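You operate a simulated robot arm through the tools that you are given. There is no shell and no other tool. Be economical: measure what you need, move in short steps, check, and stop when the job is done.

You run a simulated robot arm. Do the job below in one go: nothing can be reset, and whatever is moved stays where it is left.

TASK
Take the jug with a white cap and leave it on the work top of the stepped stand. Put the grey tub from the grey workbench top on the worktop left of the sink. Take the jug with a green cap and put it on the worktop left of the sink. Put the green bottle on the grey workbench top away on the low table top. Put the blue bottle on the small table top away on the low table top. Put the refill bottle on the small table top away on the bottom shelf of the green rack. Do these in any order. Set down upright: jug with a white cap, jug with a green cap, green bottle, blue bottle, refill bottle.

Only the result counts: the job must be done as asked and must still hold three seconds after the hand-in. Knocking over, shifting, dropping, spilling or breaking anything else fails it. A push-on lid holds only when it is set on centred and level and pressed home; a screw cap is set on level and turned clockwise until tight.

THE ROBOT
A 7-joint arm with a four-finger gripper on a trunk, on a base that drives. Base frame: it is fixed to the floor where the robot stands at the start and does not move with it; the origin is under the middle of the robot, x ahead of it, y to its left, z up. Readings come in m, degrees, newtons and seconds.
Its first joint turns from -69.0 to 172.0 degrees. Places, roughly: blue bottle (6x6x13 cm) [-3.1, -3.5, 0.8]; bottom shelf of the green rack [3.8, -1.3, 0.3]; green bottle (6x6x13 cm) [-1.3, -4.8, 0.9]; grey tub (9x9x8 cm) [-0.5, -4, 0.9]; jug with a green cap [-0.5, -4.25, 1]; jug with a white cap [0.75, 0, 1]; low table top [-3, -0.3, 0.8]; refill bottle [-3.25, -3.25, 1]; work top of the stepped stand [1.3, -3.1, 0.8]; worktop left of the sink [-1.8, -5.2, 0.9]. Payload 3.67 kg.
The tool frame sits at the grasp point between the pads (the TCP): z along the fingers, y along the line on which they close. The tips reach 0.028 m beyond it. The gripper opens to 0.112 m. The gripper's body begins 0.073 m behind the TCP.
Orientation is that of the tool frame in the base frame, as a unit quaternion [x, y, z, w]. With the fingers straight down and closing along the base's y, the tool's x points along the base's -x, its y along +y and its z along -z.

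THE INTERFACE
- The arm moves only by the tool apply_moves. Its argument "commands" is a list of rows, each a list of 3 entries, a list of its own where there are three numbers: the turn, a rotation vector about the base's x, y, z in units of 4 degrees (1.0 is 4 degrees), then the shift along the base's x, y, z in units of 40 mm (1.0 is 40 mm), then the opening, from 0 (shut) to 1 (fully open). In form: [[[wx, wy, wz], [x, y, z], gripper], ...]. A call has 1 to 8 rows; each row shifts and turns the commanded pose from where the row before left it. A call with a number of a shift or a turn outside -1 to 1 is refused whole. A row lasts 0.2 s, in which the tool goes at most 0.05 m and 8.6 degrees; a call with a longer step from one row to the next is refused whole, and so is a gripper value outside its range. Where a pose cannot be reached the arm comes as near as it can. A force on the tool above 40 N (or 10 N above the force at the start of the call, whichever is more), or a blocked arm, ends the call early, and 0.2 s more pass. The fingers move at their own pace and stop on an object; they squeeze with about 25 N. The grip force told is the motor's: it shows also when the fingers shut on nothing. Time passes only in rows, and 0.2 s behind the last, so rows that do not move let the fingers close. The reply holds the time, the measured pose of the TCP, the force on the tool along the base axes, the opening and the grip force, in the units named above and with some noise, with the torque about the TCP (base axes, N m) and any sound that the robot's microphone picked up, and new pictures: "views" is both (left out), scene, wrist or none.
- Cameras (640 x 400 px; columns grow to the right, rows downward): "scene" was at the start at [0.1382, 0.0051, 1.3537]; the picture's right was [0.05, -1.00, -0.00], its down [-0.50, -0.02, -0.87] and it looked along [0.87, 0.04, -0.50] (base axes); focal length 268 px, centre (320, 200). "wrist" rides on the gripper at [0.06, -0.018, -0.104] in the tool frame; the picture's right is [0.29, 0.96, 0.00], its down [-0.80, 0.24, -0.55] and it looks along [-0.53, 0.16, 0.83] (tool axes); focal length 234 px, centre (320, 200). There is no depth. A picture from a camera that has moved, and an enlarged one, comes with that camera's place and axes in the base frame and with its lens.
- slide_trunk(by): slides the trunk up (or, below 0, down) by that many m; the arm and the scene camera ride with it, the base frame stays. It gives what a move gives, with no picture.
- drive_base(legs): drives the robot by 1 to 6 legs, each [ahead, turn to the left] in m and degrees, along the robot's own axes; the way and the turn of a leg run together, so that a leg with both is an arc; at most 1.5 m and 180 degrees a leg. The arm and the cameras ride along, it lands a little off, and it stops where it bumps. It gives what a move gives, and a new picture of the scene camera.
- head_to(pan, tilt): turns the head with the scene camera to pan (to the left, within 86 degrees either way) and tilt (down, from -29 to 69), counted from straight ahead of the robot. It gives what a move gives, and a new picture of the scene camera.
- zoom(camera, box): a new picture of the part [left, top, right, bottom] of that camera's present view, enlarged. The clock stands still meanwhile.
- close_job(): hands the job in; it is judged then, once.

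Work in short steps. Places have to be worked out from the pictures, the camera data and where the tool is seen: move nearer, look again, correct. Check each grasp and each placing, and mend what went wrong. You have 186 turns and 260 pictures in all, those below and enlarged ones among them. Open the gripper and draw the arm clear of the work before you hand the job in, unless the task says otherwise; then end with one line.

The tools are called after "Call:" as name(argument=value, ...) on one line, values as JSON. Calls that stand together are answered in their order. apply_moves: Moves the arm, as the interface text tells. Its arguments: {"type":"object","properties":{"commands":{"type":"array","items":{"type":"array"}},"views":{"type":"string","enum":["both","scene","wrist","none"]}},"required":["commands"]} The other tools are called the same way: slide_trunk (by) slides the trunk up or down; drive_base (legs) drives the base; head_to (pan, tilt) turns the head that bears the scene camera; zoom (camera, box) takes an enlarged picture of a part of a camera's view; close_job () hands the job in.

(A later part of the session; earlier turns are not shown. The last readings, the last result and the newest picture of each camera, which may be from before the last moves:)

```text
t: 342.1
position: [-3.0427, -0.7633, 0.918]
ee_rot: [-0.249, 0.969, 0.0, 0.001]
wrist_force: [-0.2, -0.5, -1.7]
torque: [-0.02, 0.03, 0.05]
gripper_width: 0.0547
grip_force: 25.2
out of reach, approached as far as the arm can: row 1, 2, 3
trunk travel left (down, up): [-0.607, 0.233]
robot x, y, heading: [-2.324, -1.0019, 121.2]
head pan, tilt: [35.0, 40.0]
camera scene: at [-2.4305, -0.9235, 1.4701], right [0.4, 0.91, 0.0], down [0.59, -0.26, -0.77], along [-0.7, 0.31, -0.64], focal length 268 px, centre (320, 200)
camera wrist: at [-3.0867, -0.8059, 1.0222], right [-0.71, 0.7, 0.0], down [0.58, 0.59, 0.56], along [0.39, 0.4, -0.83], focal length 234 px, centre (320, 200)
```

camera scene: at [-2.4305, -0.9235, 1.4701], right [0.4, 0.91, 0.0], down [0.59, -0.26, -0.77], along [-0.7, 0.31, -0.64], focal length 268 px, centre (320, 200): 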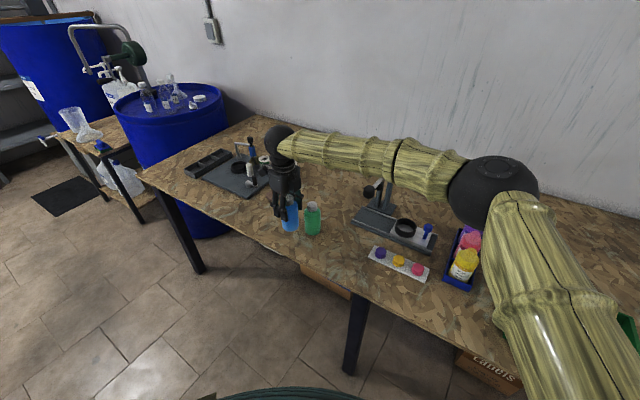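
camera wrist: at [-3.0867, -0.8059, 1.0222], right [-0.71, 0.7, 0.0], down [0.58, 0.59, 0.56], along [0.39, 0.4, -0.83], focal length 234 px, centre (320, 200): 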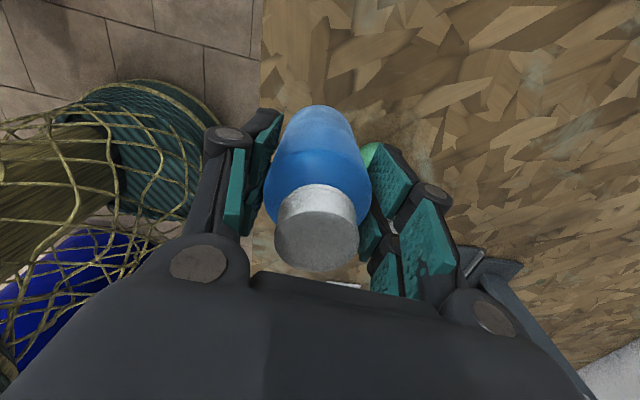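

The wrist's other yaw limit stopped the shift, and the bottle is now close beside the green one. I raise straight up first, then turn the tool and move left.

Call:
apply_moves(commands=[[[0, 0, 0], [0, 0, 0.8], 0], [[0, 0, 0], [0, 0, 1], 0], [[0, 0, 0], [0, 0, 1], 0], [[0, 0, 0], [0, 0, 0.8], 0], [[0, 0, 1], [0, 0, 0], 0], [[0, 0, 1], [0, 0, 0], 0], [[0, 0, 1], [0, 0, 0], 0], [[0, 0, 1], [0, 0, 0], 0]], views="none")

Call:
apply_moves(commands=[[[0, 0, 1], [-0.8, -0.27, 0], 0], [[0, 0, 1], [-0.8, -0.27, 0], 0], [[0, 0, 1], [-0.8, -0.27, 0], 0], [[0, 0, 1], [-0.25, -0.1, 0], 0], [[0, 0, 1], [0, 0, 0], 0], [[0, 0, 1], [0, 0, 0], 0]])

```text
t: 343.9
position: [-3.0425, -0.7634, 1.0648]
ee_rot: [-0.381, 0.924, 0.0, 0.002]
wrist_force: [-0.4, 0.1, -2.3]
torque: [-0.03, 0.02, 0.03]
gripper_width: 0.0548
grip_force: 24.9
trunk travel left (down, up): [-0.607, 0.233]
robot x, y, heading: [-2.3228, -1.0014, 121.4]
head pan, tilt: [35.0, 40.0]
```

```text
t: 345.3
position: [-3.0718, -0.6767, 1.0397]
ee_rot: [-0.565, 0.825, 0.001, 0.001]
wrist_force: [-0.1, -0.1, -1.5]
torque: [-0.03, 0.0, -0.01]
gripper_width: 0.0549
grip_force: 25.9
out of reach, approached as far as the arm can: row 1, 2, 3, 4
trunk travel left (down, up): [-0.607, 0.233]
robot x, y, heading: [-2.326, -1.0033, 121.4]
head pan, tilt: [35.0, 40.0]
camera scene: at [-2.4299, -0.9226, 1.47], right [0.4, 0.91, 0.0], down [0.59, -0.26, -0.77], along [-0.7, 0.31, -0.64], focal length 268 px, centre (320, 200)
camera wrist: at [-3.077, -0.7384, 1.1449], right [-1.0, 0.08, 0.0], down [0.06, 0.83, 0.56], along [0.04, 0.55, -0.83], focal length 234 px, centre (320, 200)
```

scene: 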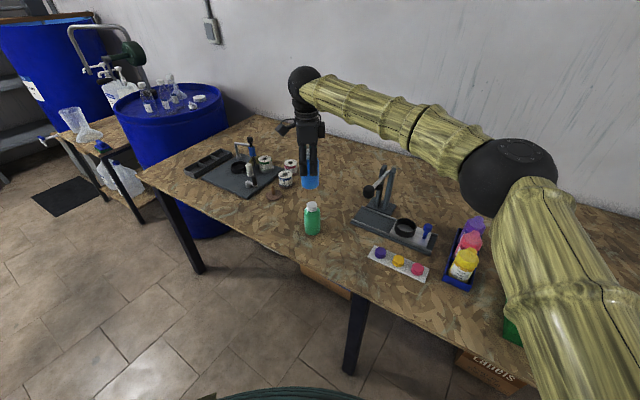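
wrist: 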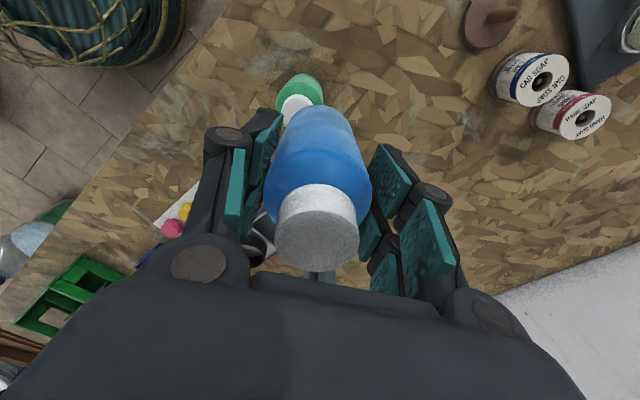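

The left reach limit is about 40° from the robot's heading, so I turn the base 20° left instead, then position the bottle.

Call:
drive_base(legs=[[0, 20]])

```text
t: 346.8
position: [-3.1367, -0.9529, 1.0403]
ee_rot: [-0.698, 0.716, 0.002, 0.001]
wrist_force: [-0.5, -0.6, -2.5]
torque: [0.03, 0.02, 0.01]
gripper_width: 0.0548
grip_force: 25.1
trunk travel left (down, up): [-0.607, 0.233]
robot x, y, heading: [-2.3229, -1.003, 141.1]
head pan, tilt: [35.0, 40.0]
camera scene: at [-2.4504, -0.9647, 1.4701], right [0.07, 1.0, 0.0], down [0.64, -0.04, -0.77], along [-0.76, 0.05, -0.64], focal length 268 px, centre (320, 200)
```

scene: 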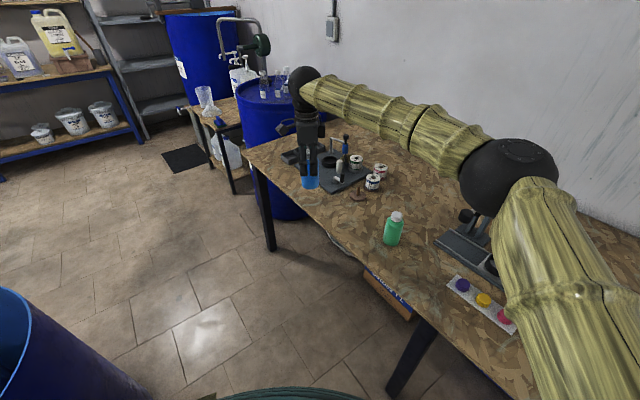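

Call:
apply_moves(commands=[[[0, 0, 0], [-0.1, 0.95, 0], 0], [[0, 0, 0], [-0.1, 0.95, 0], 0], [[0, 0, 0], [-0.1, 0.95, 0], 0], [[0, 0, 0], [-0.1, 0.95, 0], 0], [[0, 0, 0], [0, 0, -0.8], 0], [[0, 0, 0], [0, 0, -0.8], 0], [[0, 0, 0], [0, 0, -0.8], 0]])

```text
t: 348.4
position: [-3.1563, -0.7986, 0.94]
ee_rot: [-0.698, 0.716, 0.002, 0.001]
wrist_force: [-0.4, -1.1, -1.6]
torque: [-0.02, -0.01, -0.02]
gripper_width: 0.0546
grip_force: 24.6
trunk travel left (down, up): [-0.607, 0.233]
robot x, y, heading: [-2.3241, -1.0022, 141.3]
head pan, tilt: [35.0, 40.0]
camera scene: at [-2.4513, -0.9637, 1.47], right [0.07, 1.0, 0.0], down [0.64, -0.04, -0.77], along [-0.76, 0.05, -0.64], focal length 268 px, centre (320, 200)
camera wrist: at [-3.1395, -0.8568, 1.0446], right [-0.96, -0.26, 0.0], down [-0.22, 0.8, 0.56], along [-0.15, 0.54, -0.83], focal length 234 px, centre (320, 200)
```

scene: 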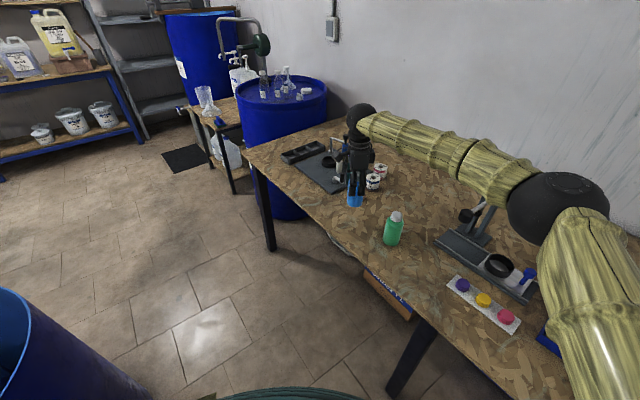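
wrist: 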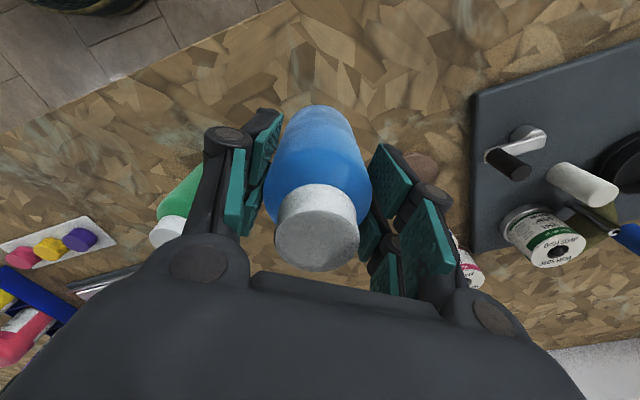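

Clear of the green bottle and the tray. I lower to near contact, then in small steps.

Call:
apply_moves(commands=[[[0, 0, 0], [0, 0, -0.8], 0], [[0, 0, 0], [0, 0, -0.8], 0], [[0, 0, 0], [0, 0, -0.5], 0], [[0, 0, 0], [0, 0, -0.2], 0]], views="none")

Call:
apply_moves(commands=[[[0, 0, 0], [0, 0, -0.12], 0], [[0, 0, 0], [0, 0, -0.12], 0]], views="none")

Call:
apply_moves(commands=[[[0, 0, 0], [0, 0, -0.12], 0], [[0, 0, 0], [0, 0, -0.12], 0]], views="none")

```text
t: 349.4
position: [-3.1527, -0.8005, 0.8544]
ee_rot: [-0.699, 0.716, 0.002, 0.0]
wrist_force: [0.7, 0.2, 1.2]
torque: [0.01, -0.08, 0.01]
gripper_width: 0.0544
grip_force: 25.0
trunk travel left (down, up): [-0.607, 0.233]
robot x, y, heading: [-2.3211, -1.002, 141.0]
head pan, tilt: [35.0, 40.0]
```

```text
t: 350.0
position: [-3.1525, -0.7992, 0.8448]
ee_rot: [-0.698, 0.717, 0.002, 0.0]
wrist_force: [2.2, 5.8, 19.5]
torque: [0.23, -0.1, -0.06]
gripper_width: 0.0547
grip_force: 24.7
trunk travel left (down, up): [-0.607, 0.233]
robot x, y, heading: [-2.3213, -1.0039, 141.0]
head pan, tilt: [35.0, 40.0]
```

```text
t: 350.6
position: [-3.1529, -0.8002, 0.8358]
ee_rot: [-0.699, 0.715, 0.002, 0.001]
wrist_force: [-0.1, 2.6, 19.5]
torque: [0.08, 0.0, -0.06]
gripper_width: 0.0539
grip_force: 24.4
trunk travel left (down, up): [-0.607, 0.233]
robot x, y, heading: [-2.3239, -1.0034, 140.7]
head pan, tilt: [35.0, 40.0]
```

Contact. I open and rise.

Call:
apply_moves(commands=[[[0, 0, 0], [0, 0, 0.1], 0], [[0, 0, 0], [0, 0, 0], 0.75], [[0, 0, 0], [0, 0, 0], 0.75], [[0, 0, 0], [0, 0, 0.5], 0.75], [[0, 0, 0], [0, 0, 1], 0.75], [[0, 0, 0], [0, 0, 1], 0.75], [[0, 0, 0], [0, 0, 1], 0.75], [[0, 0, 0], [0, 0, 1], 0.75]])

```text
t: 352.4
position: [-3.1505, -0.8002, 1.0161]
ee_rot: [-0.698, 0.716, 0.002, 0.001]
wrist_force: [0.5, 0.2, -0.3]
torque: [0.04, 0.01, 0.0]
gripper_width: 0.0841
grip_force: 0.0
trunk travel left (down, up): [-0.607, 0.233]
robot x, y, heading: [-2.3225, -1.0009, 140.8]
head pan, tilt: [35.0, 40.0]
camera scene: at [-2.4492, -0.9642, 1.4701], right [0.07, 1.0, 0.0], down [0.64, -0.04, -0.77], along [-0.76, 0.05, -0.64], focal length 268 px, centre (320, 200)
camera wrist: at [-3.1334, -0.8585, 1.1215], right [-0.96, -0.26, 0.0], down [-0.22, 0.8, 0.56], along [-0.15, 0.54, -0.83], focal length 234 px, centre (320, 200)
```

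scene: 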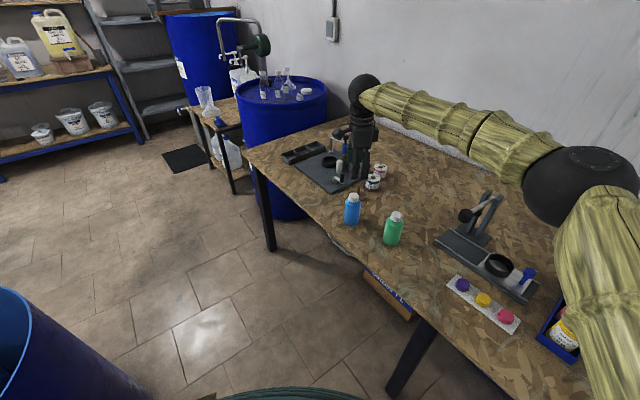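
wrist: 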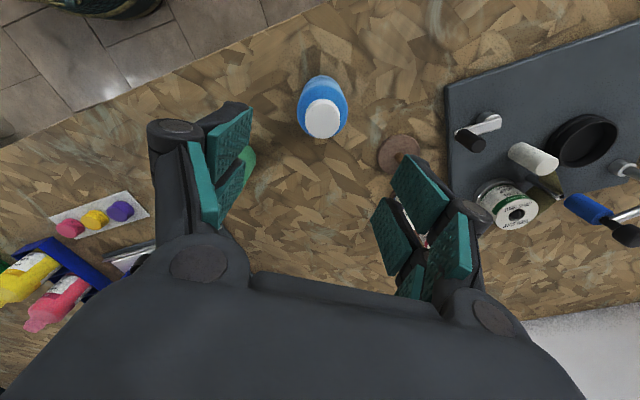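

Both bottles stand on the low table. I raise, retract, turn back and reverse out along the line I came in by.

Call:
slide_trunk(by=0.2)

Call:
apply_moves(commands=[[[0, 0, 0], [0.97, -0.1, 0], 0.75], [[0, 0, 0], [0.97, -0.1, 0], 0.75], [[0, 0, 0], [0.97, 0, 0], 0.75], [[0, 0, 0], [0.97, 0.1, 0], 0.75], [[0, 0, 0], [0.97, 0.2, 0], 0.75], [[0, 0, 0], [0.97, 0.3, 0], 0.75], [[0, 0, 0], [0.97, 0.3, 0], 0.75], [[0, 0, 0], [0.97, 0.2, 0], 0.75]], views="none")

Call:
drive_base(legs=[[0, -20.5], [-0.7, 0], [-0.7, 0], [-0.35, 0], [0, 22]])

Call:
head_to(pan=10, tilt=30)

```text
t: 354.5
position: [-3.1519, -0.7984, 1.2149]
ee_rot: [-0.699, 0.715, 0.002, 0.002]
wrist_force: [-0.6, -0.3, 0.2]
torque: [0.0, -0.01, 0.02]
gripper_width: 0.084
grip_force: 0.0
trunk travel left (down, up): [-0.807, 0.033]
robot x, y, heading: [-2.3215, -1.0018, 141.2]
head pan, tilt: [35.0, 40.0]
```

```text
t: 356.3
position: [-2.8374, -0.7607, 1.221]
ee_rot: [-0.699, 0.715, 0.002, -0.001]
wrist_force: [0.6, 0.1, 1.4]
torque: [-0.01, 0.05, -0.02]
gripper_width: 0.0839
grip_force: 0.1
trunk travel left (down, up): [-0.807, 0.033]
robot x, y, heading: [-2.3253, -1.002, 141.2]
head pan, tilt: [35.0, 40.0]
```

```text
t: 367.5
position: [-1.968, -2.2362, 1.2202]
ee_rot: [0.707, -0.707, -0.001, -0.001]
wrist_force: [0.5, -0.2, 1.0]
torque: [0.0, -0.02, -0.01]
gripper_width: 0.0838
grip_force: 0.0
trunk travel left (down, up): [-0.807, 0.033]
robot x, y, heading: [-1.4474, -2.4662, 142.4]
head pan, tilt: [35.0, 40.0]
camera scene: at [-1.5738, -2.4298, 1.6701], right [0.04, 1.0, 0.0], down [0.64, -0.03, -0.77], along [-0.77, 0.03, -0.64], focal length 268 px, centre (320, 200)
```

scene: 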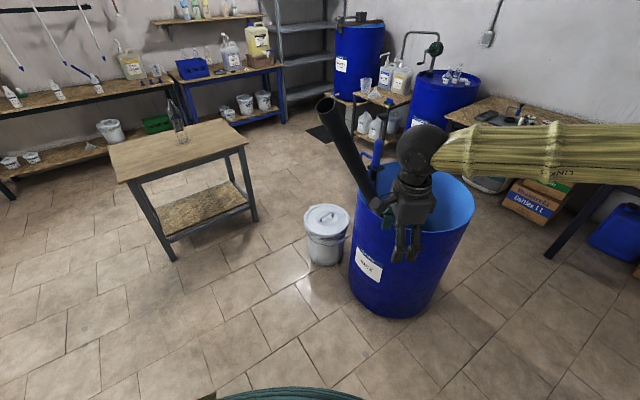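

```text
t: 368.4
position: [-1.9678, -2.2365, 1.2196]
ee_rot: [0.707, -0.707, -0.001, 0.0]
wrist_force: [-0.5, -0.3, 0.9]
torque: [0.02, -0.01, 0.03]
gripper_width: 0.0838
grip_force: 0.1
trunk travel left (down, up): [-0.807, 0.033]
robot x, y, heading: [-1.4492, -2.4687, 142.5]
head pan, tilt: [10.0, 30.0]
camera scene: at [-1.5685, -2.3912, 1.6854], right [0.46, 0.89, 0.0], down [0.44, -0.23, -0.87], along [-0.77, 0.4, -0.5], focal length 268 px, centre (320, 200)
```

scene: 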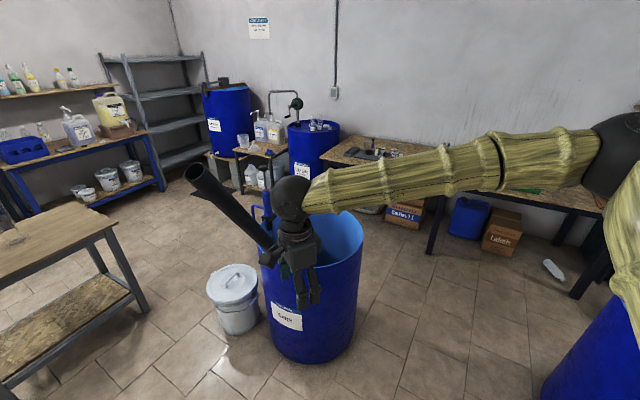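

The pipe's top is now at about (-2.32, -2.39, 1.385); originally it was at about (-2.0, -2.02, 1.415). It rests on the rim, so I can grip it near the top and carry it around the rim back to its place. I raise the arm and move a little closer.

Call:
apply_moves(commands=[[[0, 0, 1], [0, 0, 1], 1], [[0, 0, 1], [0, 0, 1], 1], [[0, 0, 1], [0, 0, 1], 1], [[0, 0, 1], [0, 0, 1], 1], [[0, 0, 1], [0, 0, 1], 1], [[0, 0, 0.5], [0, 0, 1], 1], [[0, 0, 0], [0, 0, 1], 1]], views="none")

Call:
drive_base(legs=[[0.12, 0]])

Call:
apply_moves(commands=[[[0, 0, 0], [-0.8, -0.5, 0], 1], [[0, 0, 0], [-0.8, -0.5, 0], 1], [[0, 0, 0], [-0.8, -0.5, 0], 1], [[0, 0, 0], [-0.6, -0.5, 0], 1]])

```text
t: 370.0
position: [-1.9678, -2.2368, 1.5023]
ee_rot: [0.829, -0.559, -0.002, 0.0]
wrist_force: [0.8, 0.7, -0.6]
torque: [0.03, 0.01, -0.02]
gripper_width: 0.112
grip_force: 0.0
trunk travel left (down, up): [-0.807, 0.033]
robot x, y, heading: [-1.4483, -2.4608, 142.6]
head pan, tilt: [10.0, 30.0]
```

```text
t: 371.3
position: [-2.0671, -2.1623, 1.5011]
ee_rot: [0.829, -0.559, -0.002, -0.001]
wrist_force: [-0.5, 0.5, 0.4]
torque: [-0.02, 0.02, 0.0]
gripper_width: 0.1119
grip_force: 0.1
trunk travel left (down, up): [-0.807, 0.033]
robot x, y, heading: [-1.5447, -2.3893, 142.7]
head pan, tilt: [10.0, 30.0]
camera scene: at [-1.6672, -2.3163, 1.6855], right [0.46, 0.89, 0.0], down [0.44, -0.23, -0.87], along [-0.77, 0.4, -0.5], focal length 268 px, centre (320, 200)
```

scene: 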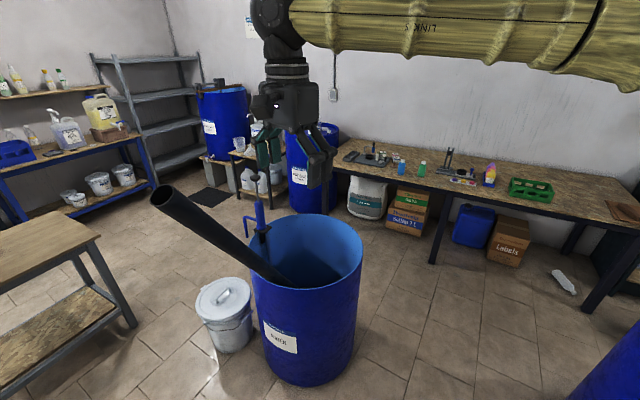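

```text
t: 372.3
position: [-2.1884, -2.2462, 1.5007]
ee_rot: [0.83, -0.558, -0.002, -0.002]
wrist_force: [-1.0, -0.8, -0.2]
torque: [0.04, -0.05, -0.07]
gripper_width: 0.1121
grip_force: 0.0
trunk travel left (down, up): [-0.807, 0.033]
robot x, y, heading: [-1.5406, -2.3904, 142.7]
head pan, tilt: [10.0, 30.0]
camera scene: at [-1.6694, -2.3194, 1.6854], right [0.46, 0.89, 0.0], down [0.45, -0.23, -0.87], along [-0.77, 0.4, -0.5], focal length 268 px, centre (320, 200)
camera wrist: at [-2.1493, -2.2928, 1.6056], right [-0.78, -0.63, 0.0], down [-0.52, 0.64, 0.56], along [-0.35, 0.44, -0.83], focal length 234 px, centre (320, 200)
```

scene: 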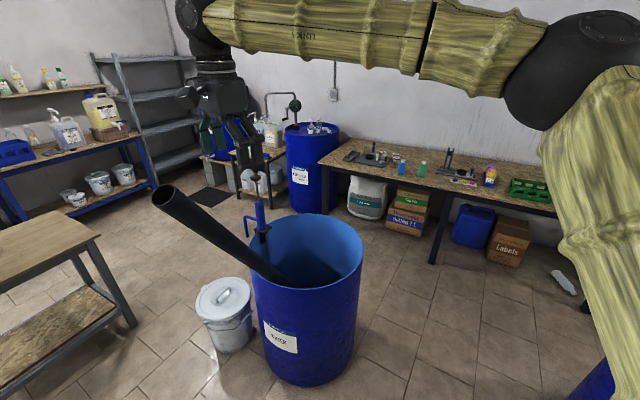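
wrist: 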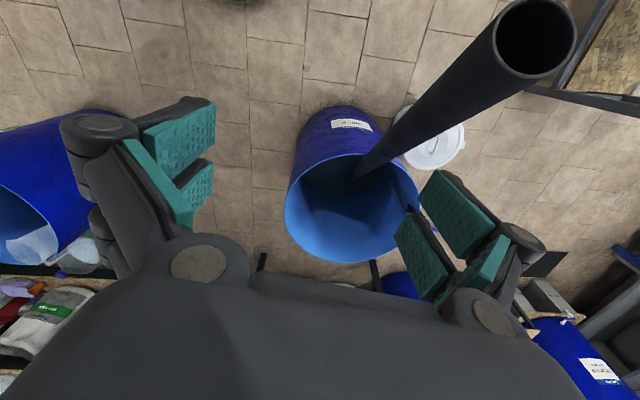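

Top of the pipe fixed at (-2.258, -2.382, 1.413), lean direction about -43°. I line the gripper up across it, still above.

Call:
apply_moves(commands=[[[0, 0, 1], [-0.4, -0.5, 0], 1], [[0, 0, 1], [-0.4, -0.5, 0], 1], [[0, 0, 1], [-0.4, -0.5, 0], 1], [[0, 0, 1], [-0.4, -0.5, 0], 1], [[0, 0, 1], [-0.4, -0.5, 0], 1], [[0, 0, 1], [-0.2, -0.45, 0], 1]])

```text
t: 373.7
position: [-2.2772, -2.3604, 1.5005]
ee_rot: [0.928, -0.373, -0.002, 0.0]
wrist_force: [-0.7, -0.6, 0.8]
torque: [0.02, -0.01, -0.02]
gripper_width: 0.1119
grip_force: 0.1
trunk travel left (down, up): [-0.807, 0.033]
robot x, y, heading: [-1.5439, -2.3906, 142.4]
head pan, tilt: [10.0, 30.0]
camera scene: at [-1.668, -2.3181, 1.6854], right [0.46, 0.89, 0.0], down [0.44, -0.23, -0.87], along [-0.77, 0.4, -0.5], focal length 268 px, centre (320, 200)
camera wrist: at [-2.2219, -2.3884, 1.6052], right [-0.45, -0.89, 0.0], down [-0.74, 0.38, 0.56], along [-0.5, 0.25, -0.83], focal length 234 px, centre (320, 200)
```

scene: 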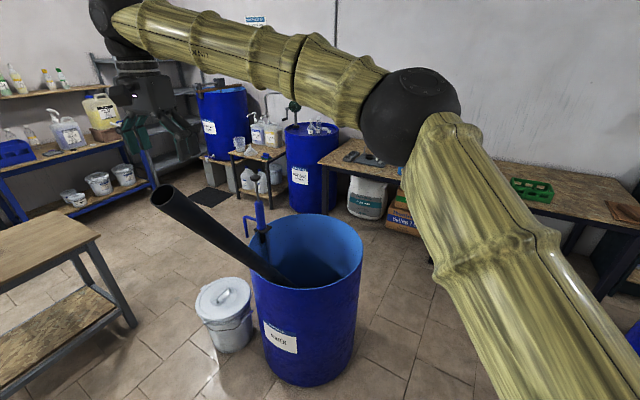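
wrist: 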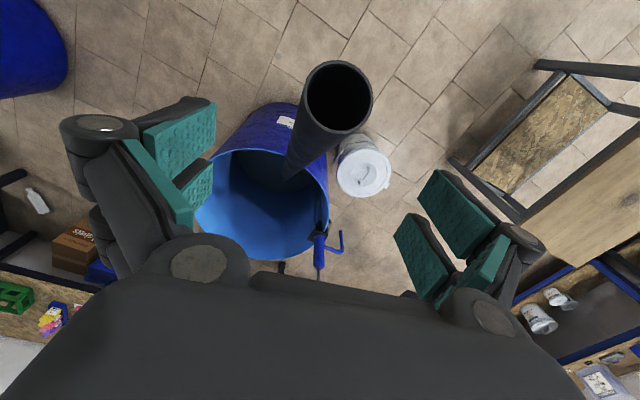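

Lined up. I descend over the pipe and close gently on it.

Call:
apply_moves(commands=[[[0, 0, 0], [0, -0.12, -0.8], 1], [[0, 0, 0], [0, 0, -0.9], 1], [[0, 0, 0], [0, 0, -0.9], 1], [[0, 0, 0], [0, 0, -0.7], 1], [[0, 0, 0], [0, 0, 0], 0.2], [[0, 0, 0], [0, 0, 0], 0.2], [[0, 0, 0], [0, 0, 0], 0.2]])

```text
t: 375.3
position: [-2.2753, -2.3647, 1.3696]
ee_rot: [0.928, -0.373, -0.002, 0.0]
wrist_force: [2.5, -0.2, 2.1]
torque: [0.81, -0.24, -0.52]
gripper_width: 0.0559
grip_force: 25.2
trunk travel left (down, up): [-0.807, 0.033]
robot x, y, heading: [-1.5482, -2.3881, 142.6]
head pan, tilt: [10.0, 30.0]
camera scene: at [-1.6665, -2.317, 1.6855], right [0.46, 0.89, 0.0], down [0.44, -0.23, -0.87], along [-0.77, 0.4, -0.5], focal length 268 px, centre (320, 200)
camera wrist: at [-2.2195, -2.3928, 1.4749], right [-0.46, -0.89, 0.0], down [-0.74, 0.38, 0.56], along [-0.5, 0.25, -0.83], focal length 234 px, centre (320, 200)
```

scene: 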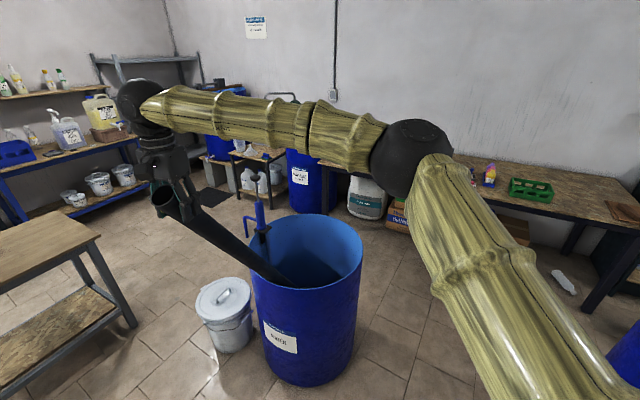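
wrist: 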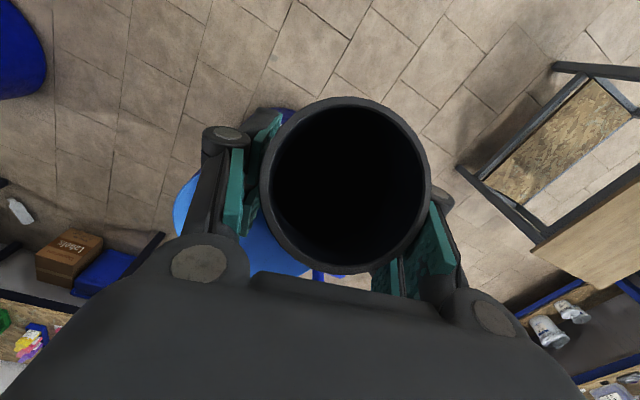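

Pipe gripped. I carry it along the rim toward its original place, turning the tool with it.

Call:
apply_moves(commands=[[[0, 0, 0.57], [0.45, 0.62, 0], 0.2], [[0, 0, 0.57], [0.45, 0.62, 0], 0.2], [[0, 0, 0.57], [0.45, 0.62, 0], 0.2], [[0, 0, 0.57], [0.45, 0.62, 0], 0.2], [[0, 0, 0.57], [0.45, 0.62, 0], 0.2], [[0, 0, 0.57], [0.45, 0.62, 0], 0.2], [[0, 0, 0.57], [0.45, 0.62, 0], 0.2]], views="scene")

```text
t: 376.9
position: [-2.1455, -2.1882, 1.3662]
ee_rot: [0.971, -0.241, -0.003, 0.0]
wrist_force: [5.9, -4.0, 7.6]
torque: [1.09, -0.15, -0.76]
gripper_width: 0.0567
grip_force: 24.7
trunk travel left (down, up): [-0.807, 0.033]
robot x, y, heading: [-1.5419, -2.388, 142.9]
head pan, tilt: [10.0, 30.0]
camera scene: at [-1.6642, -2.3152, 1.6854], right [0.46, 0.89, 0.0], down [0.44, -0.23, -0.87], along [-0.77, 0.4, -0.5], focal length 268 px, centre (320, 200)
```

scene: 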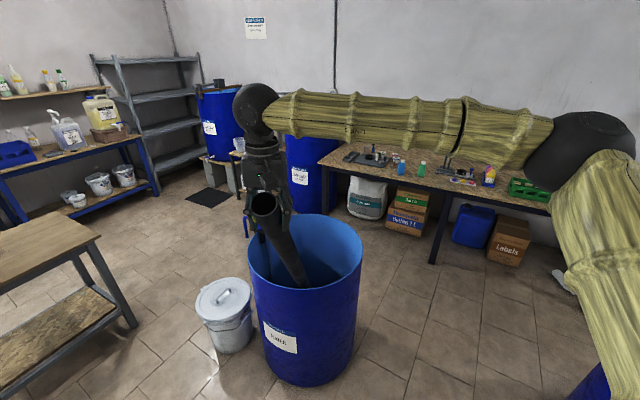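

It follows well with small forces. I continue the second half.

Call:
apply_moves(commands=[[[0, 0, 0.57], [0.45, 0.62, 0], 0.2], [[0, 0, 0.57], [0.45, 0.62, 0], 0.2], [[0, 0, 0.57], [0.45, 0.62, 0], 0.2], [[0, 0, 0.57], [0.45, 0.62, 0], 0.2], [[0, 0, 0.57], [0.45, 0.62, 0], 0.2], [[0, 0, 0.57], [0.45, 0.62, 0], 0.2]], views="scene")

```text
t: 378.3
position: [-2.0421, -2.0418, 1.3692]
ee_rot: [0.992, -0.123, -0.002, 0.002]
wrist_force: [-3.5, 0.5, -3.2]
torque: [-0.1, 0.81, 0.16]
gripper_width: 0.0556
grip_force: 24.8
trunk travel left (down, up): [-0.807, 0.033]
robot x, y, heading: [-1.5477, -2.3917, 142.8]
head pan, tilt: [10.0, 30.0]
camera scene: at [-1.666, -2.3142, 1.6855], right [0.46, 0.89, 0.0], down [0.44, -0.23, -0.87], along [-0.77, 0.4, -0.5], focal length 268 px, centre (320, 200)
```

scene: 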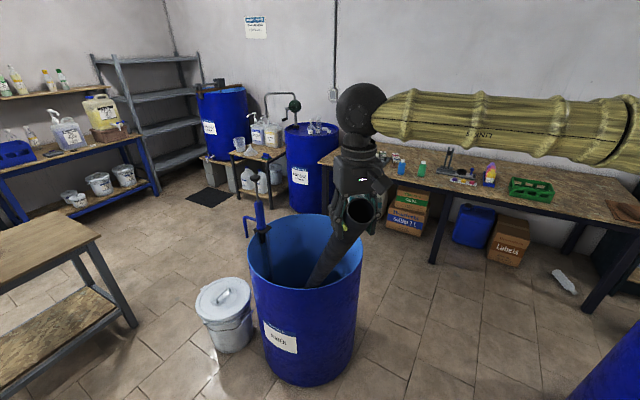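

The top is within about 3 cm of its original place. I nudge it the last bit, release and rise.

Call:
apply_moves(commands=[[[0, 0, 0.3], [0.45, 0.1, 0], 0.2], [[0, 0, 0], [0, 0, 0], 0.2], [[0, 0, 0], [0, 0, 0], 0.6], [[0, 0, 0], [0, 0, 0], 1], [[0, 0, 0], [0, 0, 0], 1], [[0, 0, 0], [0, 0, 0], 1]], views="scene")

```text
t: 379.7
position: [-2.0252, -2.0399, 1.3667]
ee_rot: [0.994, -0.113, -0.002, 0.001]
wrist_force: [0.5, 1.0, 0.3]
torque: [-0.02, -0.02, 0.03]
gripper_width: 0.112
grip_force: 0.0
trunk travel left (down, up): [-0.807, 0.033]
robot x, y, heading: [-1.5439, -2.3909, 142.8]
head pan, tilt: [10.0, 30.0]
camera scene: at [-1.667, -2.3161, 1.6854], right [0.46, 0.89, 0.0], down [0.44, -0.23, -0.87], along [-0.77, 0.4, -0.5], focal length 268 px, centre (320, 200)
```

scene: 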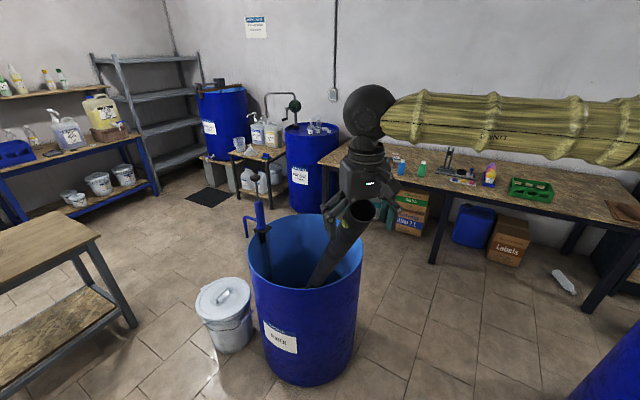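

The pipe stays. I rise clear and check it.

Call:
apply_moves(commands=[[[0, 0, 0], [0, 0, 0.6], 1], [[0, 0, 0], [0, 0, 1], 1], [[0, 0, 0], [0, 0, 1], 1], [[0, 0, 0], [0, 0, 1], 1], [[0, 0, 0], [0.6, -0.3, 0.5], 1], [[0, 0, 0], [0.8, -0.4, 0], 1], [[0, 0, 0], [0, 0, 0], 1]])

```text
t: 381.3
position: [-1.9676, -2.0649, 1.5314]
ee_rot: [0.994, -0.113, -0.001, 0.001]
wrist_force: [-0.7, 0.2, -0.3]
torque: [-0.02, -0.02, 0.0]
gripper_width: 0.1118
grip_force: 0.1
trunk travel left (down, up): [-0.807, 0.033]
robot x, y, heading: [-1.5435, -2.3917, 142.6]
head pan, tilt: [10.0, 30.0]
camera scene: at [-1.6683, -2.3163, 1.6853], right [0.46, 0.89, 0.0], down [0.45, -0.23, -0.87], along [-0.77, 0.4, -0.5], focal length 268 px, centre (320, 200)
camera wrist: at [-1.9054, -2.0594, 1.6358], right [0.07, -1.0, 0.0], down [-0.83, -0.05, 0.56], along [-0.56, -0.04, -0.83], focal length 234 px, centre (320, 200)
```

scene: 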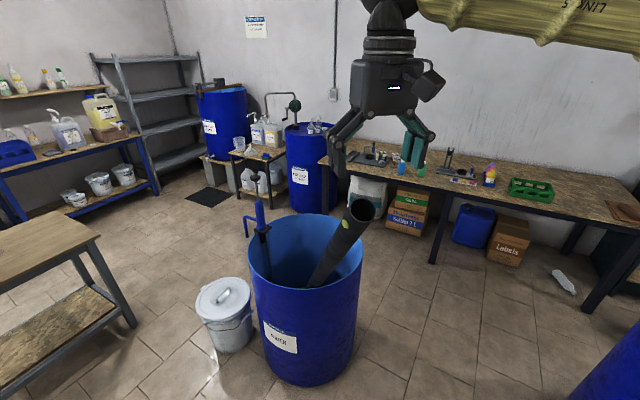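
wrist: 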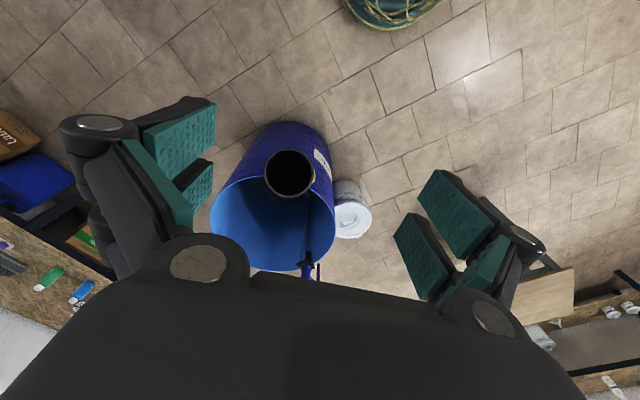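

The pipe's top is now at about (-2.04, -2.03, 1.39), within 2–4 cm of the original and resting as before. Now the refill bottle: I back off well away from the pipe before turning, then approach the small table as before.

Call:
drive_base(legs=[[-0.5, 0], [0, 69], [0.7, 0], [0, -20], [0.66, 0]])

Call:
head_to(pan=0, tilt=40)

```text
t: 395.1
position: [-2.9257, -3.3617, 1.5317]
ee_rot: [0.946, 0.325, -0.001, 0.001]
wrist_force: [-0.7, 1.0, 0.1]
torque: [0.0, 0.0, -0.01]
gripper_width: 0.1119
grip_force: 0.0
trunk travel left (down, up): [-0.807, 0.033]
robot x, y, heading: [-2.4064, -3.2365, -166.4]
head pan, tilt: [10.0, 30.0]
camera scene: at [-2.5419, -3.2847, 1.6854], right [-0.4, 0.92, 0.0], down [0.46, 0.2, -0.87], along [-0.79, -0.35, -0.5], focal length 268 px, centre (320, 200)
```

scene: 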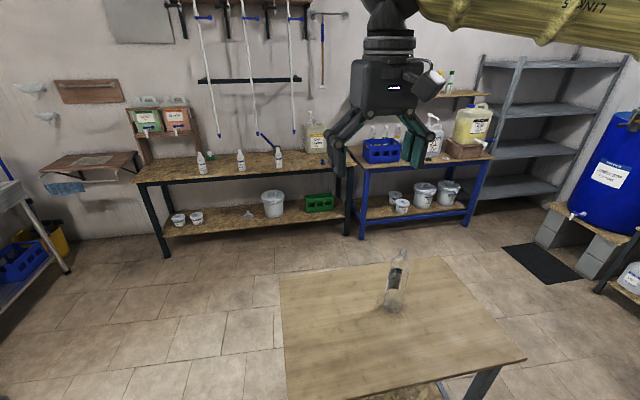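

```text
t: 395.8
position: [-2.9258, -3.3609, 1.5304]
ee_rot: [0.946, 0.325, -0.001, 0.002]
wrist_force: [0.2, 0.7, -0.2]
torque: [0.01, -0.04, -0.02]
gripper_width: 0.112
grip_force: 0.0
trunk travel left (down, up): [-0.807, 0.033]
robot x, y, heading: [-2.4072, -3.2402, -166.5]
head pan, tilt: [0.0, 40.0]
camera scene: at [-2.5411, -3.2684, 1.6701], right [-0.24, 0.97, 0.0], down [0.62, 0.15, -0.77], along [-0.74, -0.18, -0.64], focal length 268 px, centre (320, 200)
```

scene: 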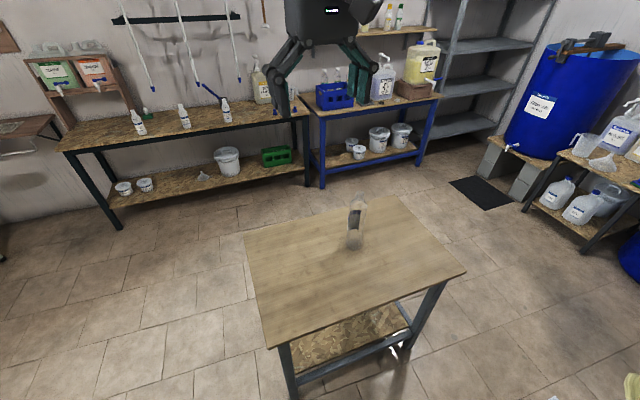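

The refill bottle stands at about (-3.296, -3.315), 0.27 m tall. It must go under a rack shelf, so I'll grasp it from the side with the tool horizontal. First I lower the trunk and set the yaw.

Call:
slide_trunk(by=-0.28)

Call:
apply_moves(commands=[[[0, 0, -1], [-0.4, 0.2, 0], 1], [[0, 0, -1], [-0.4, 0.2, 0], 1], [[0, 0, -1], [-0.4, 0.2, 0], 1], [[0, 0, -1], [-0.4, 0.2, 0], 1], [[0, 0, -1], [-0.4, 0.2, 0], 1], [[0, 0, -1], [-0.4, 0.2, 0], 1], [[0, 0, -1], [-0.4, 0.2, 0], 1], [[0, 0, -1], [-0.4, 0.2, 0], 1]], views="none")

Call:
apply_moves(commands=[[[-0.08, 0.98, 0], [0, 0, 0], 1], [[-0.08, 0.98, 0], [0, 0, 0], 1], [[-0.08, 0.98, 0], [0, 0, 0], 1], [[-0.08, 0.98, 0], [0, 0, 0], 1], [[-0.08, 0.98, 0], [0, 0, 0], 1], [[-0.08, 0.98, 0], [0, 0, 0], 1], [[-0.08, 0.98, 0], [0, 0, 0], 1], [[-0.08, 0.98, 0], [0, 0, 0], 1]], views="scene")

```text
t: 398.6
position: [-2.924, -3.3618, 1.2511]
ee_rot: [0.946, 0.324, -0.001, 0.001]
wrist_force: [0.4, -0.5, -1.2]
torque: [0.04, -0.02, -0.01]
gripper_width: 0.1121
grip_force: 0.0
trunk travel left (down, up): [-0.527, 0.313]
robot x, y, heading: [-2.4058, -3.2371, -166.6]
head pan, tilt: [0.0, 40.0]
```

```text
t: 400.4
position: [-3.0562, -3.2966, 1.2504]
ee_rot: [0.999, 0.05, -0.002, 0.001]
wrist_force: [0.4, 0.0, 0.8]
torque: [-0.01, 0.01, 0.0]
gripper_width: 0.1119
grip_force: 0.1
trunk travel left (down, up): [-0.527, 0.313]
robot x, y, heading: [-2.4063, -3.2379, -166.7]
head pan, tilt: [0.0, 40.0]
```

```text
t: 402.2
position: [-3.0543, -3.2954, 1.2521]
ee_rot: [0.961, 0.05, -0.273, 0.009]
wrist_force: [0.3, 0.4, 0.6]
torque: [0.0, 0.01, 0.01]
gripper_width: 0.1122
grip_force: 0.0
trunk travel left (down, up): [-0.527, 0.313]
robot x, y, heading: [-2.405, -3.2389, -166.3]
head pan, tilt: [0.0, 40.0]
camera scene: at [-2.5406, -3.2683, 1.3902], right [-0.23, 0.97, 0.0], down [0.62, 0.15, -0.77], along [-0.74, -0.18, -0.64], focal length 268 px, centre (320, 200)
```

scene: 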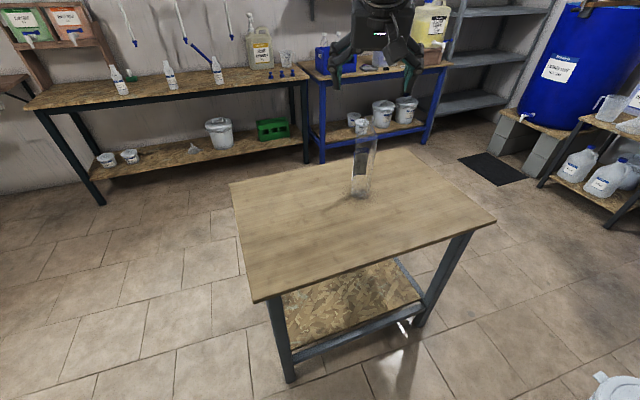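

The pitch works. I continue to horizontal.

Call:
apply_moves(commands=[[[-0.08, 0.98, 0], [0, 0, 0], 1], [[-0.08, 0.98, 0], [0, 0, 0], 1], [[-0.08, 0.98, 0], [0, 0, 0], 1], [[-0.08, 0.98, 0], [0, 0, 0], 1], [[-0.08, 0.98, 0], [0, 0, 0], 1], [[-0.08, 0.98, 0], [0, 0, 0], 1], [[-0.08, 0.98, 0], [0, 0, 0], 1], [[-0.08, 0.98, 0], [0, 0, 0], 1]], views="none")

Call:
apply_moves(commands=[[[-0.08, 0.98, 0], [0, 0, 0], 1], [[-0.08, 0.98, 0], [0, 0, 0], 1], [[-0.08, 0.98, 0], [0, 0, 0], 1], [[-0.08, 0.98, 0], [0, 0, 0], 1], [[-0.08, 0.98, 0], [0, 0, 0], 1], [[-0.08, 0.98, 0], [0, 0, 0], 1], [[-0.08, 0.98, 0], [0, 0, 0], 1]])

```text
t: 404.0
position: [-3.0522, -3.2969, 1.2519]
ee_rot: [0.85, 0.045, -0.524, 0.017]
wrist_force: [0.4, -0.8, -0.2]
torque: [0.02, 0.02, 0.02]
gripper_width: 0.112
grip_force: 0.1
trunk travel left (down, up): [-0.527, 0.313]
robot x, y, heading: [-2.4074, -3.2356, -166.4]
head pan, tilt: [0.0, 40.0]
```

```text
t: 405.6
position: [-3.0532, -3.298, 1.2517]
ee_rot: [-0.701, -0.037, 0.711, -0.022]
wrist_force: [-0.2, -0.2, -0.4]
torque: [-0.03, -0.01, -0.01]
gripper_width: 0.1121
grip_force: 0.1
trunk travel left (down, up): [-0.527, 0.313]
robot x, y, heading: [-2.4067, -3.2394, -166.5]
head pan, tilt: [0.0, 40.0]
camera scene: at [-2.541, -3.2689, 1.3901], right [-0.23, 0.97, 0.0], down [0.62, 0.15, -0.77], along [-0.74, -0.18, -0.64], focal length 268 px, centre (320, 200)
camera wrist: at [-2.9523, -3.2684, 1.191], right [0.07, -0.95, -0.31], down [0.58, -0.21, 0.78], along [-0.81, -0.24, 0.54], focal length 234 px, centre (320, 200)
```

scene: 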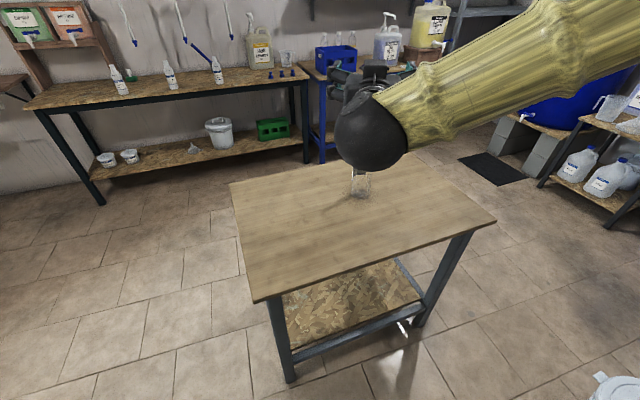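
wrist: 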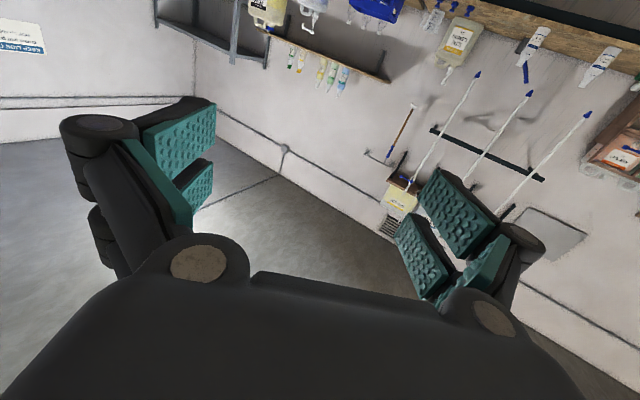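

The tool is horizontal, pointing at the bottle. I lower the trunk 0.32 m, which puts the grip height about 0.15 m above the table.

Call:
slide_trunk(by=-0.32)

Call:
head_to(pan=0, tilt=35)

Call:
zoom(camera="wrist", box=[0, 0, 640, 400])

```text
t: 408.8
position: [-3.0537, -3.2972, 0.9309]
ee_rot: [-0.702, -0.037, 0.711, -0.021]
wrist_force: [1.0, -0.2, -0.6]
torque: [0.01, -0.02, -0.01]
gripper_width: 0.112
grip_force: 0.1
trunk travel left (down, up): [-0.207, 0.633]
robot x, y, heading: [-2.4088, -3.2355, -166.5]
head pan, tilt: [0.0, 40.0]
```

```text
t: 409.5
position: [-3.0532, -3.2977, 0.9307]
ee_rot: [-0.702, -0.036, 0.711, -0.021]
wrist_force: [0.0, -0.2, -0.8]
torque: [0.01, 0.0, -0.03]
gripper_width: 0.112
grip_force: 0.0
trunk travel left (down, up): [-0.207, 0.633]
robot x, y, heading: [-2.4114, -3.2384, -166.7]
head pan, tilt: [0.0, 35.0]
camera scene: at [-2.5439, -3.2692, 1.0776], right [-0.23, 0.97, 0.0], down [0.56, 0.13, -0.82], along [-0.8, -0.19, -0.57], focal length 268 px, centre (320, 200)
```

scene: 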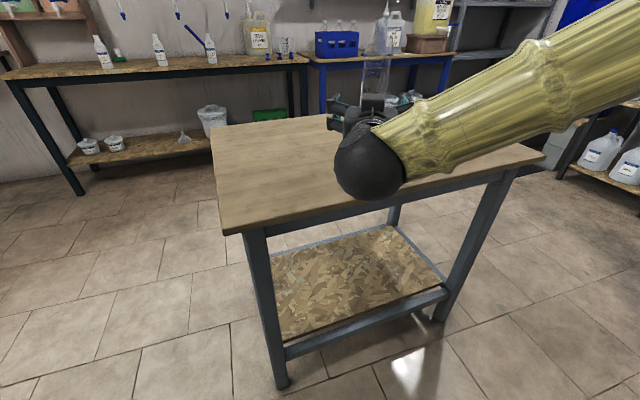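

```text
1.00 times, centred on (320, 200) of wrist (not enlarged: the box is as wide or as high as the picture)
camera zoom: at [-2.9522, -3.2681, 0.871], right [0.07, -0.95, -0.31], down [0.58, -0.21, 0.79], along [-0.81, -0.24, 0.54], focal length 234 px, centre (320, 200)
```

zoom: 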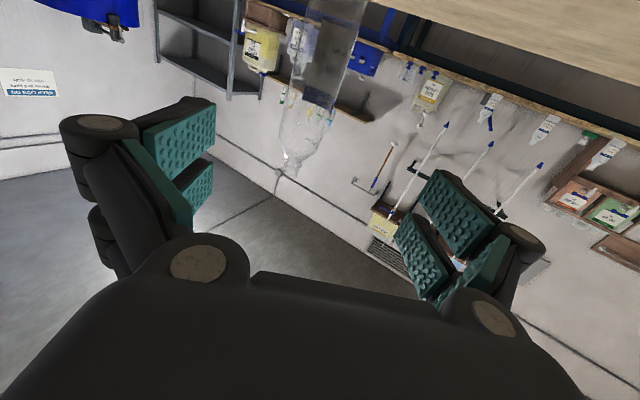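

The bottle is nearly centred between the fingers. I nudge 8 mm sideways, then advance onto it.

Call:
apply_moves(commands=[[[0, 0, 0], [-0.97, 0.12, 0], 1], [[0, 0, 0], [-0.97, -0.08, 0], 1], [[0, 0, 0], [-0.97, -0.08, 0], 1], [[0, 0, 0], [-0.97, -0.08, 0], 1]])

```text
t: 410.5
position: [-3.2073, -3.3028, 0.9332]
ee_rot: [-0.702, -0.035, 0.711, -0.021]
wrist_force: [0.3, 0.3, 0.1]
torque: [0.02, -0.04, 0.01]
gripper_width: 0.112
grip_force: 0.1
trunk travel left (down, up): [-0.207, 0.633]
robot x, y, heading: [-2.4036, -3.2376, -166.8]
head pan, tilt: [0.0, 35.0]
camera scene: at [-2.5438, -3.2692, 1.0776], right [-0.23, 0.97, 0.0], down [0.56, 0.13, -0.82], along [-0.8, -0.19, -0.57], focal length 268 px, centre (320, 200)
camera wrist: at [-3.1059, -3.2736, 0.8726], right [0.07, -0.95, -0.31], down [0.58, -0.21, 0.79], along [-0.81, -0.24, 0.54], focal length 234 px, centre (320, 200)
```

scene: 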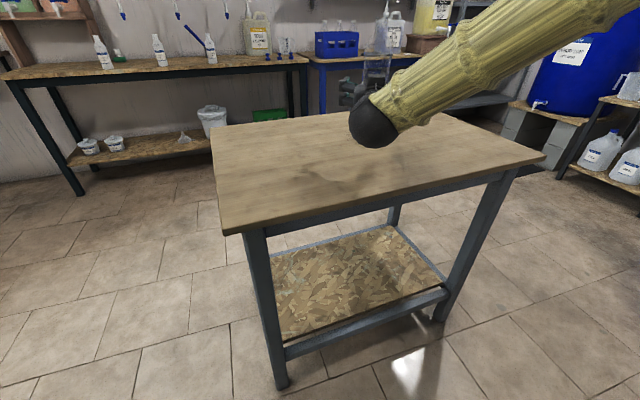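
wrist: 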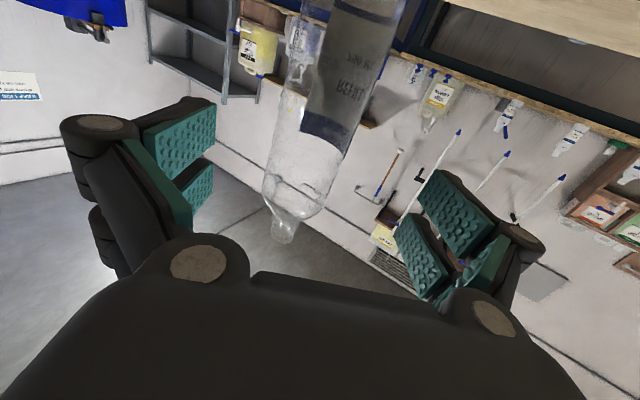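

"REFILL" is readable on its label; centred. I advance the rest and close.

Call:
apply_moves(commands=[[[0, 0, 0], [-0.9, -0.08, 0], 1], [[0, 0, 0], [-0.9, -0.08, 0], 1], [[0, 0, 0], [-0.2, 0, 0], 1], [[0, 0, 0], [0, 0, 0], 0], [[0, 0, 0], [0, 0, 0], 0], [[0, 0, 0], [0, 0, 0], 0]])

```text
t: 411.9
position: [-3.2883, -3.3097, 0.9308]
ee_rot: [-0.702, -0.037, 0.711, -0.021]
wrist_force: [0.7, -1.1, -0.4]
torque: [0.02, -0.01, -0.04]
gripper_width: 0.0665
grip_force: 25.3
trunk travel left (down, up): [-0.207, 0.633]
robot x, y, heading: [-2.4077, -3.2364, -166.4]
head pan, tilt: [0.0, 35.0]
camera scene: at [-2.544, -3.2693, 1.0776], right [-0.23, 0.97, 0.0], down [0.56, 0.13, -0.82], along [-0.8, -0.19, -0.57], focal length 268 px, centre (320, 200)
camera wrist: at [-3.1868, -3.2801, 0.8708], right [0.07, -0.95, -0.31], down [0.58, -0.21, 0.79], along [-0.81, -0.24, 0.54], focal length 234 px, centre (320, 200)
```

scene: 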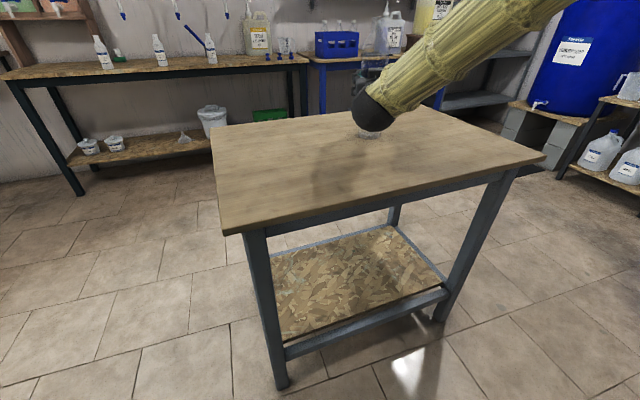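
wrist: 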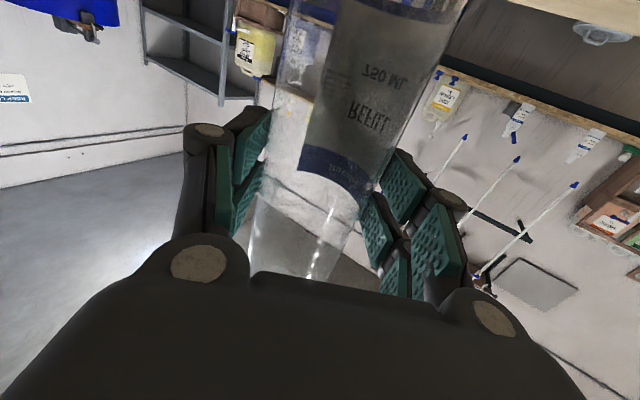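

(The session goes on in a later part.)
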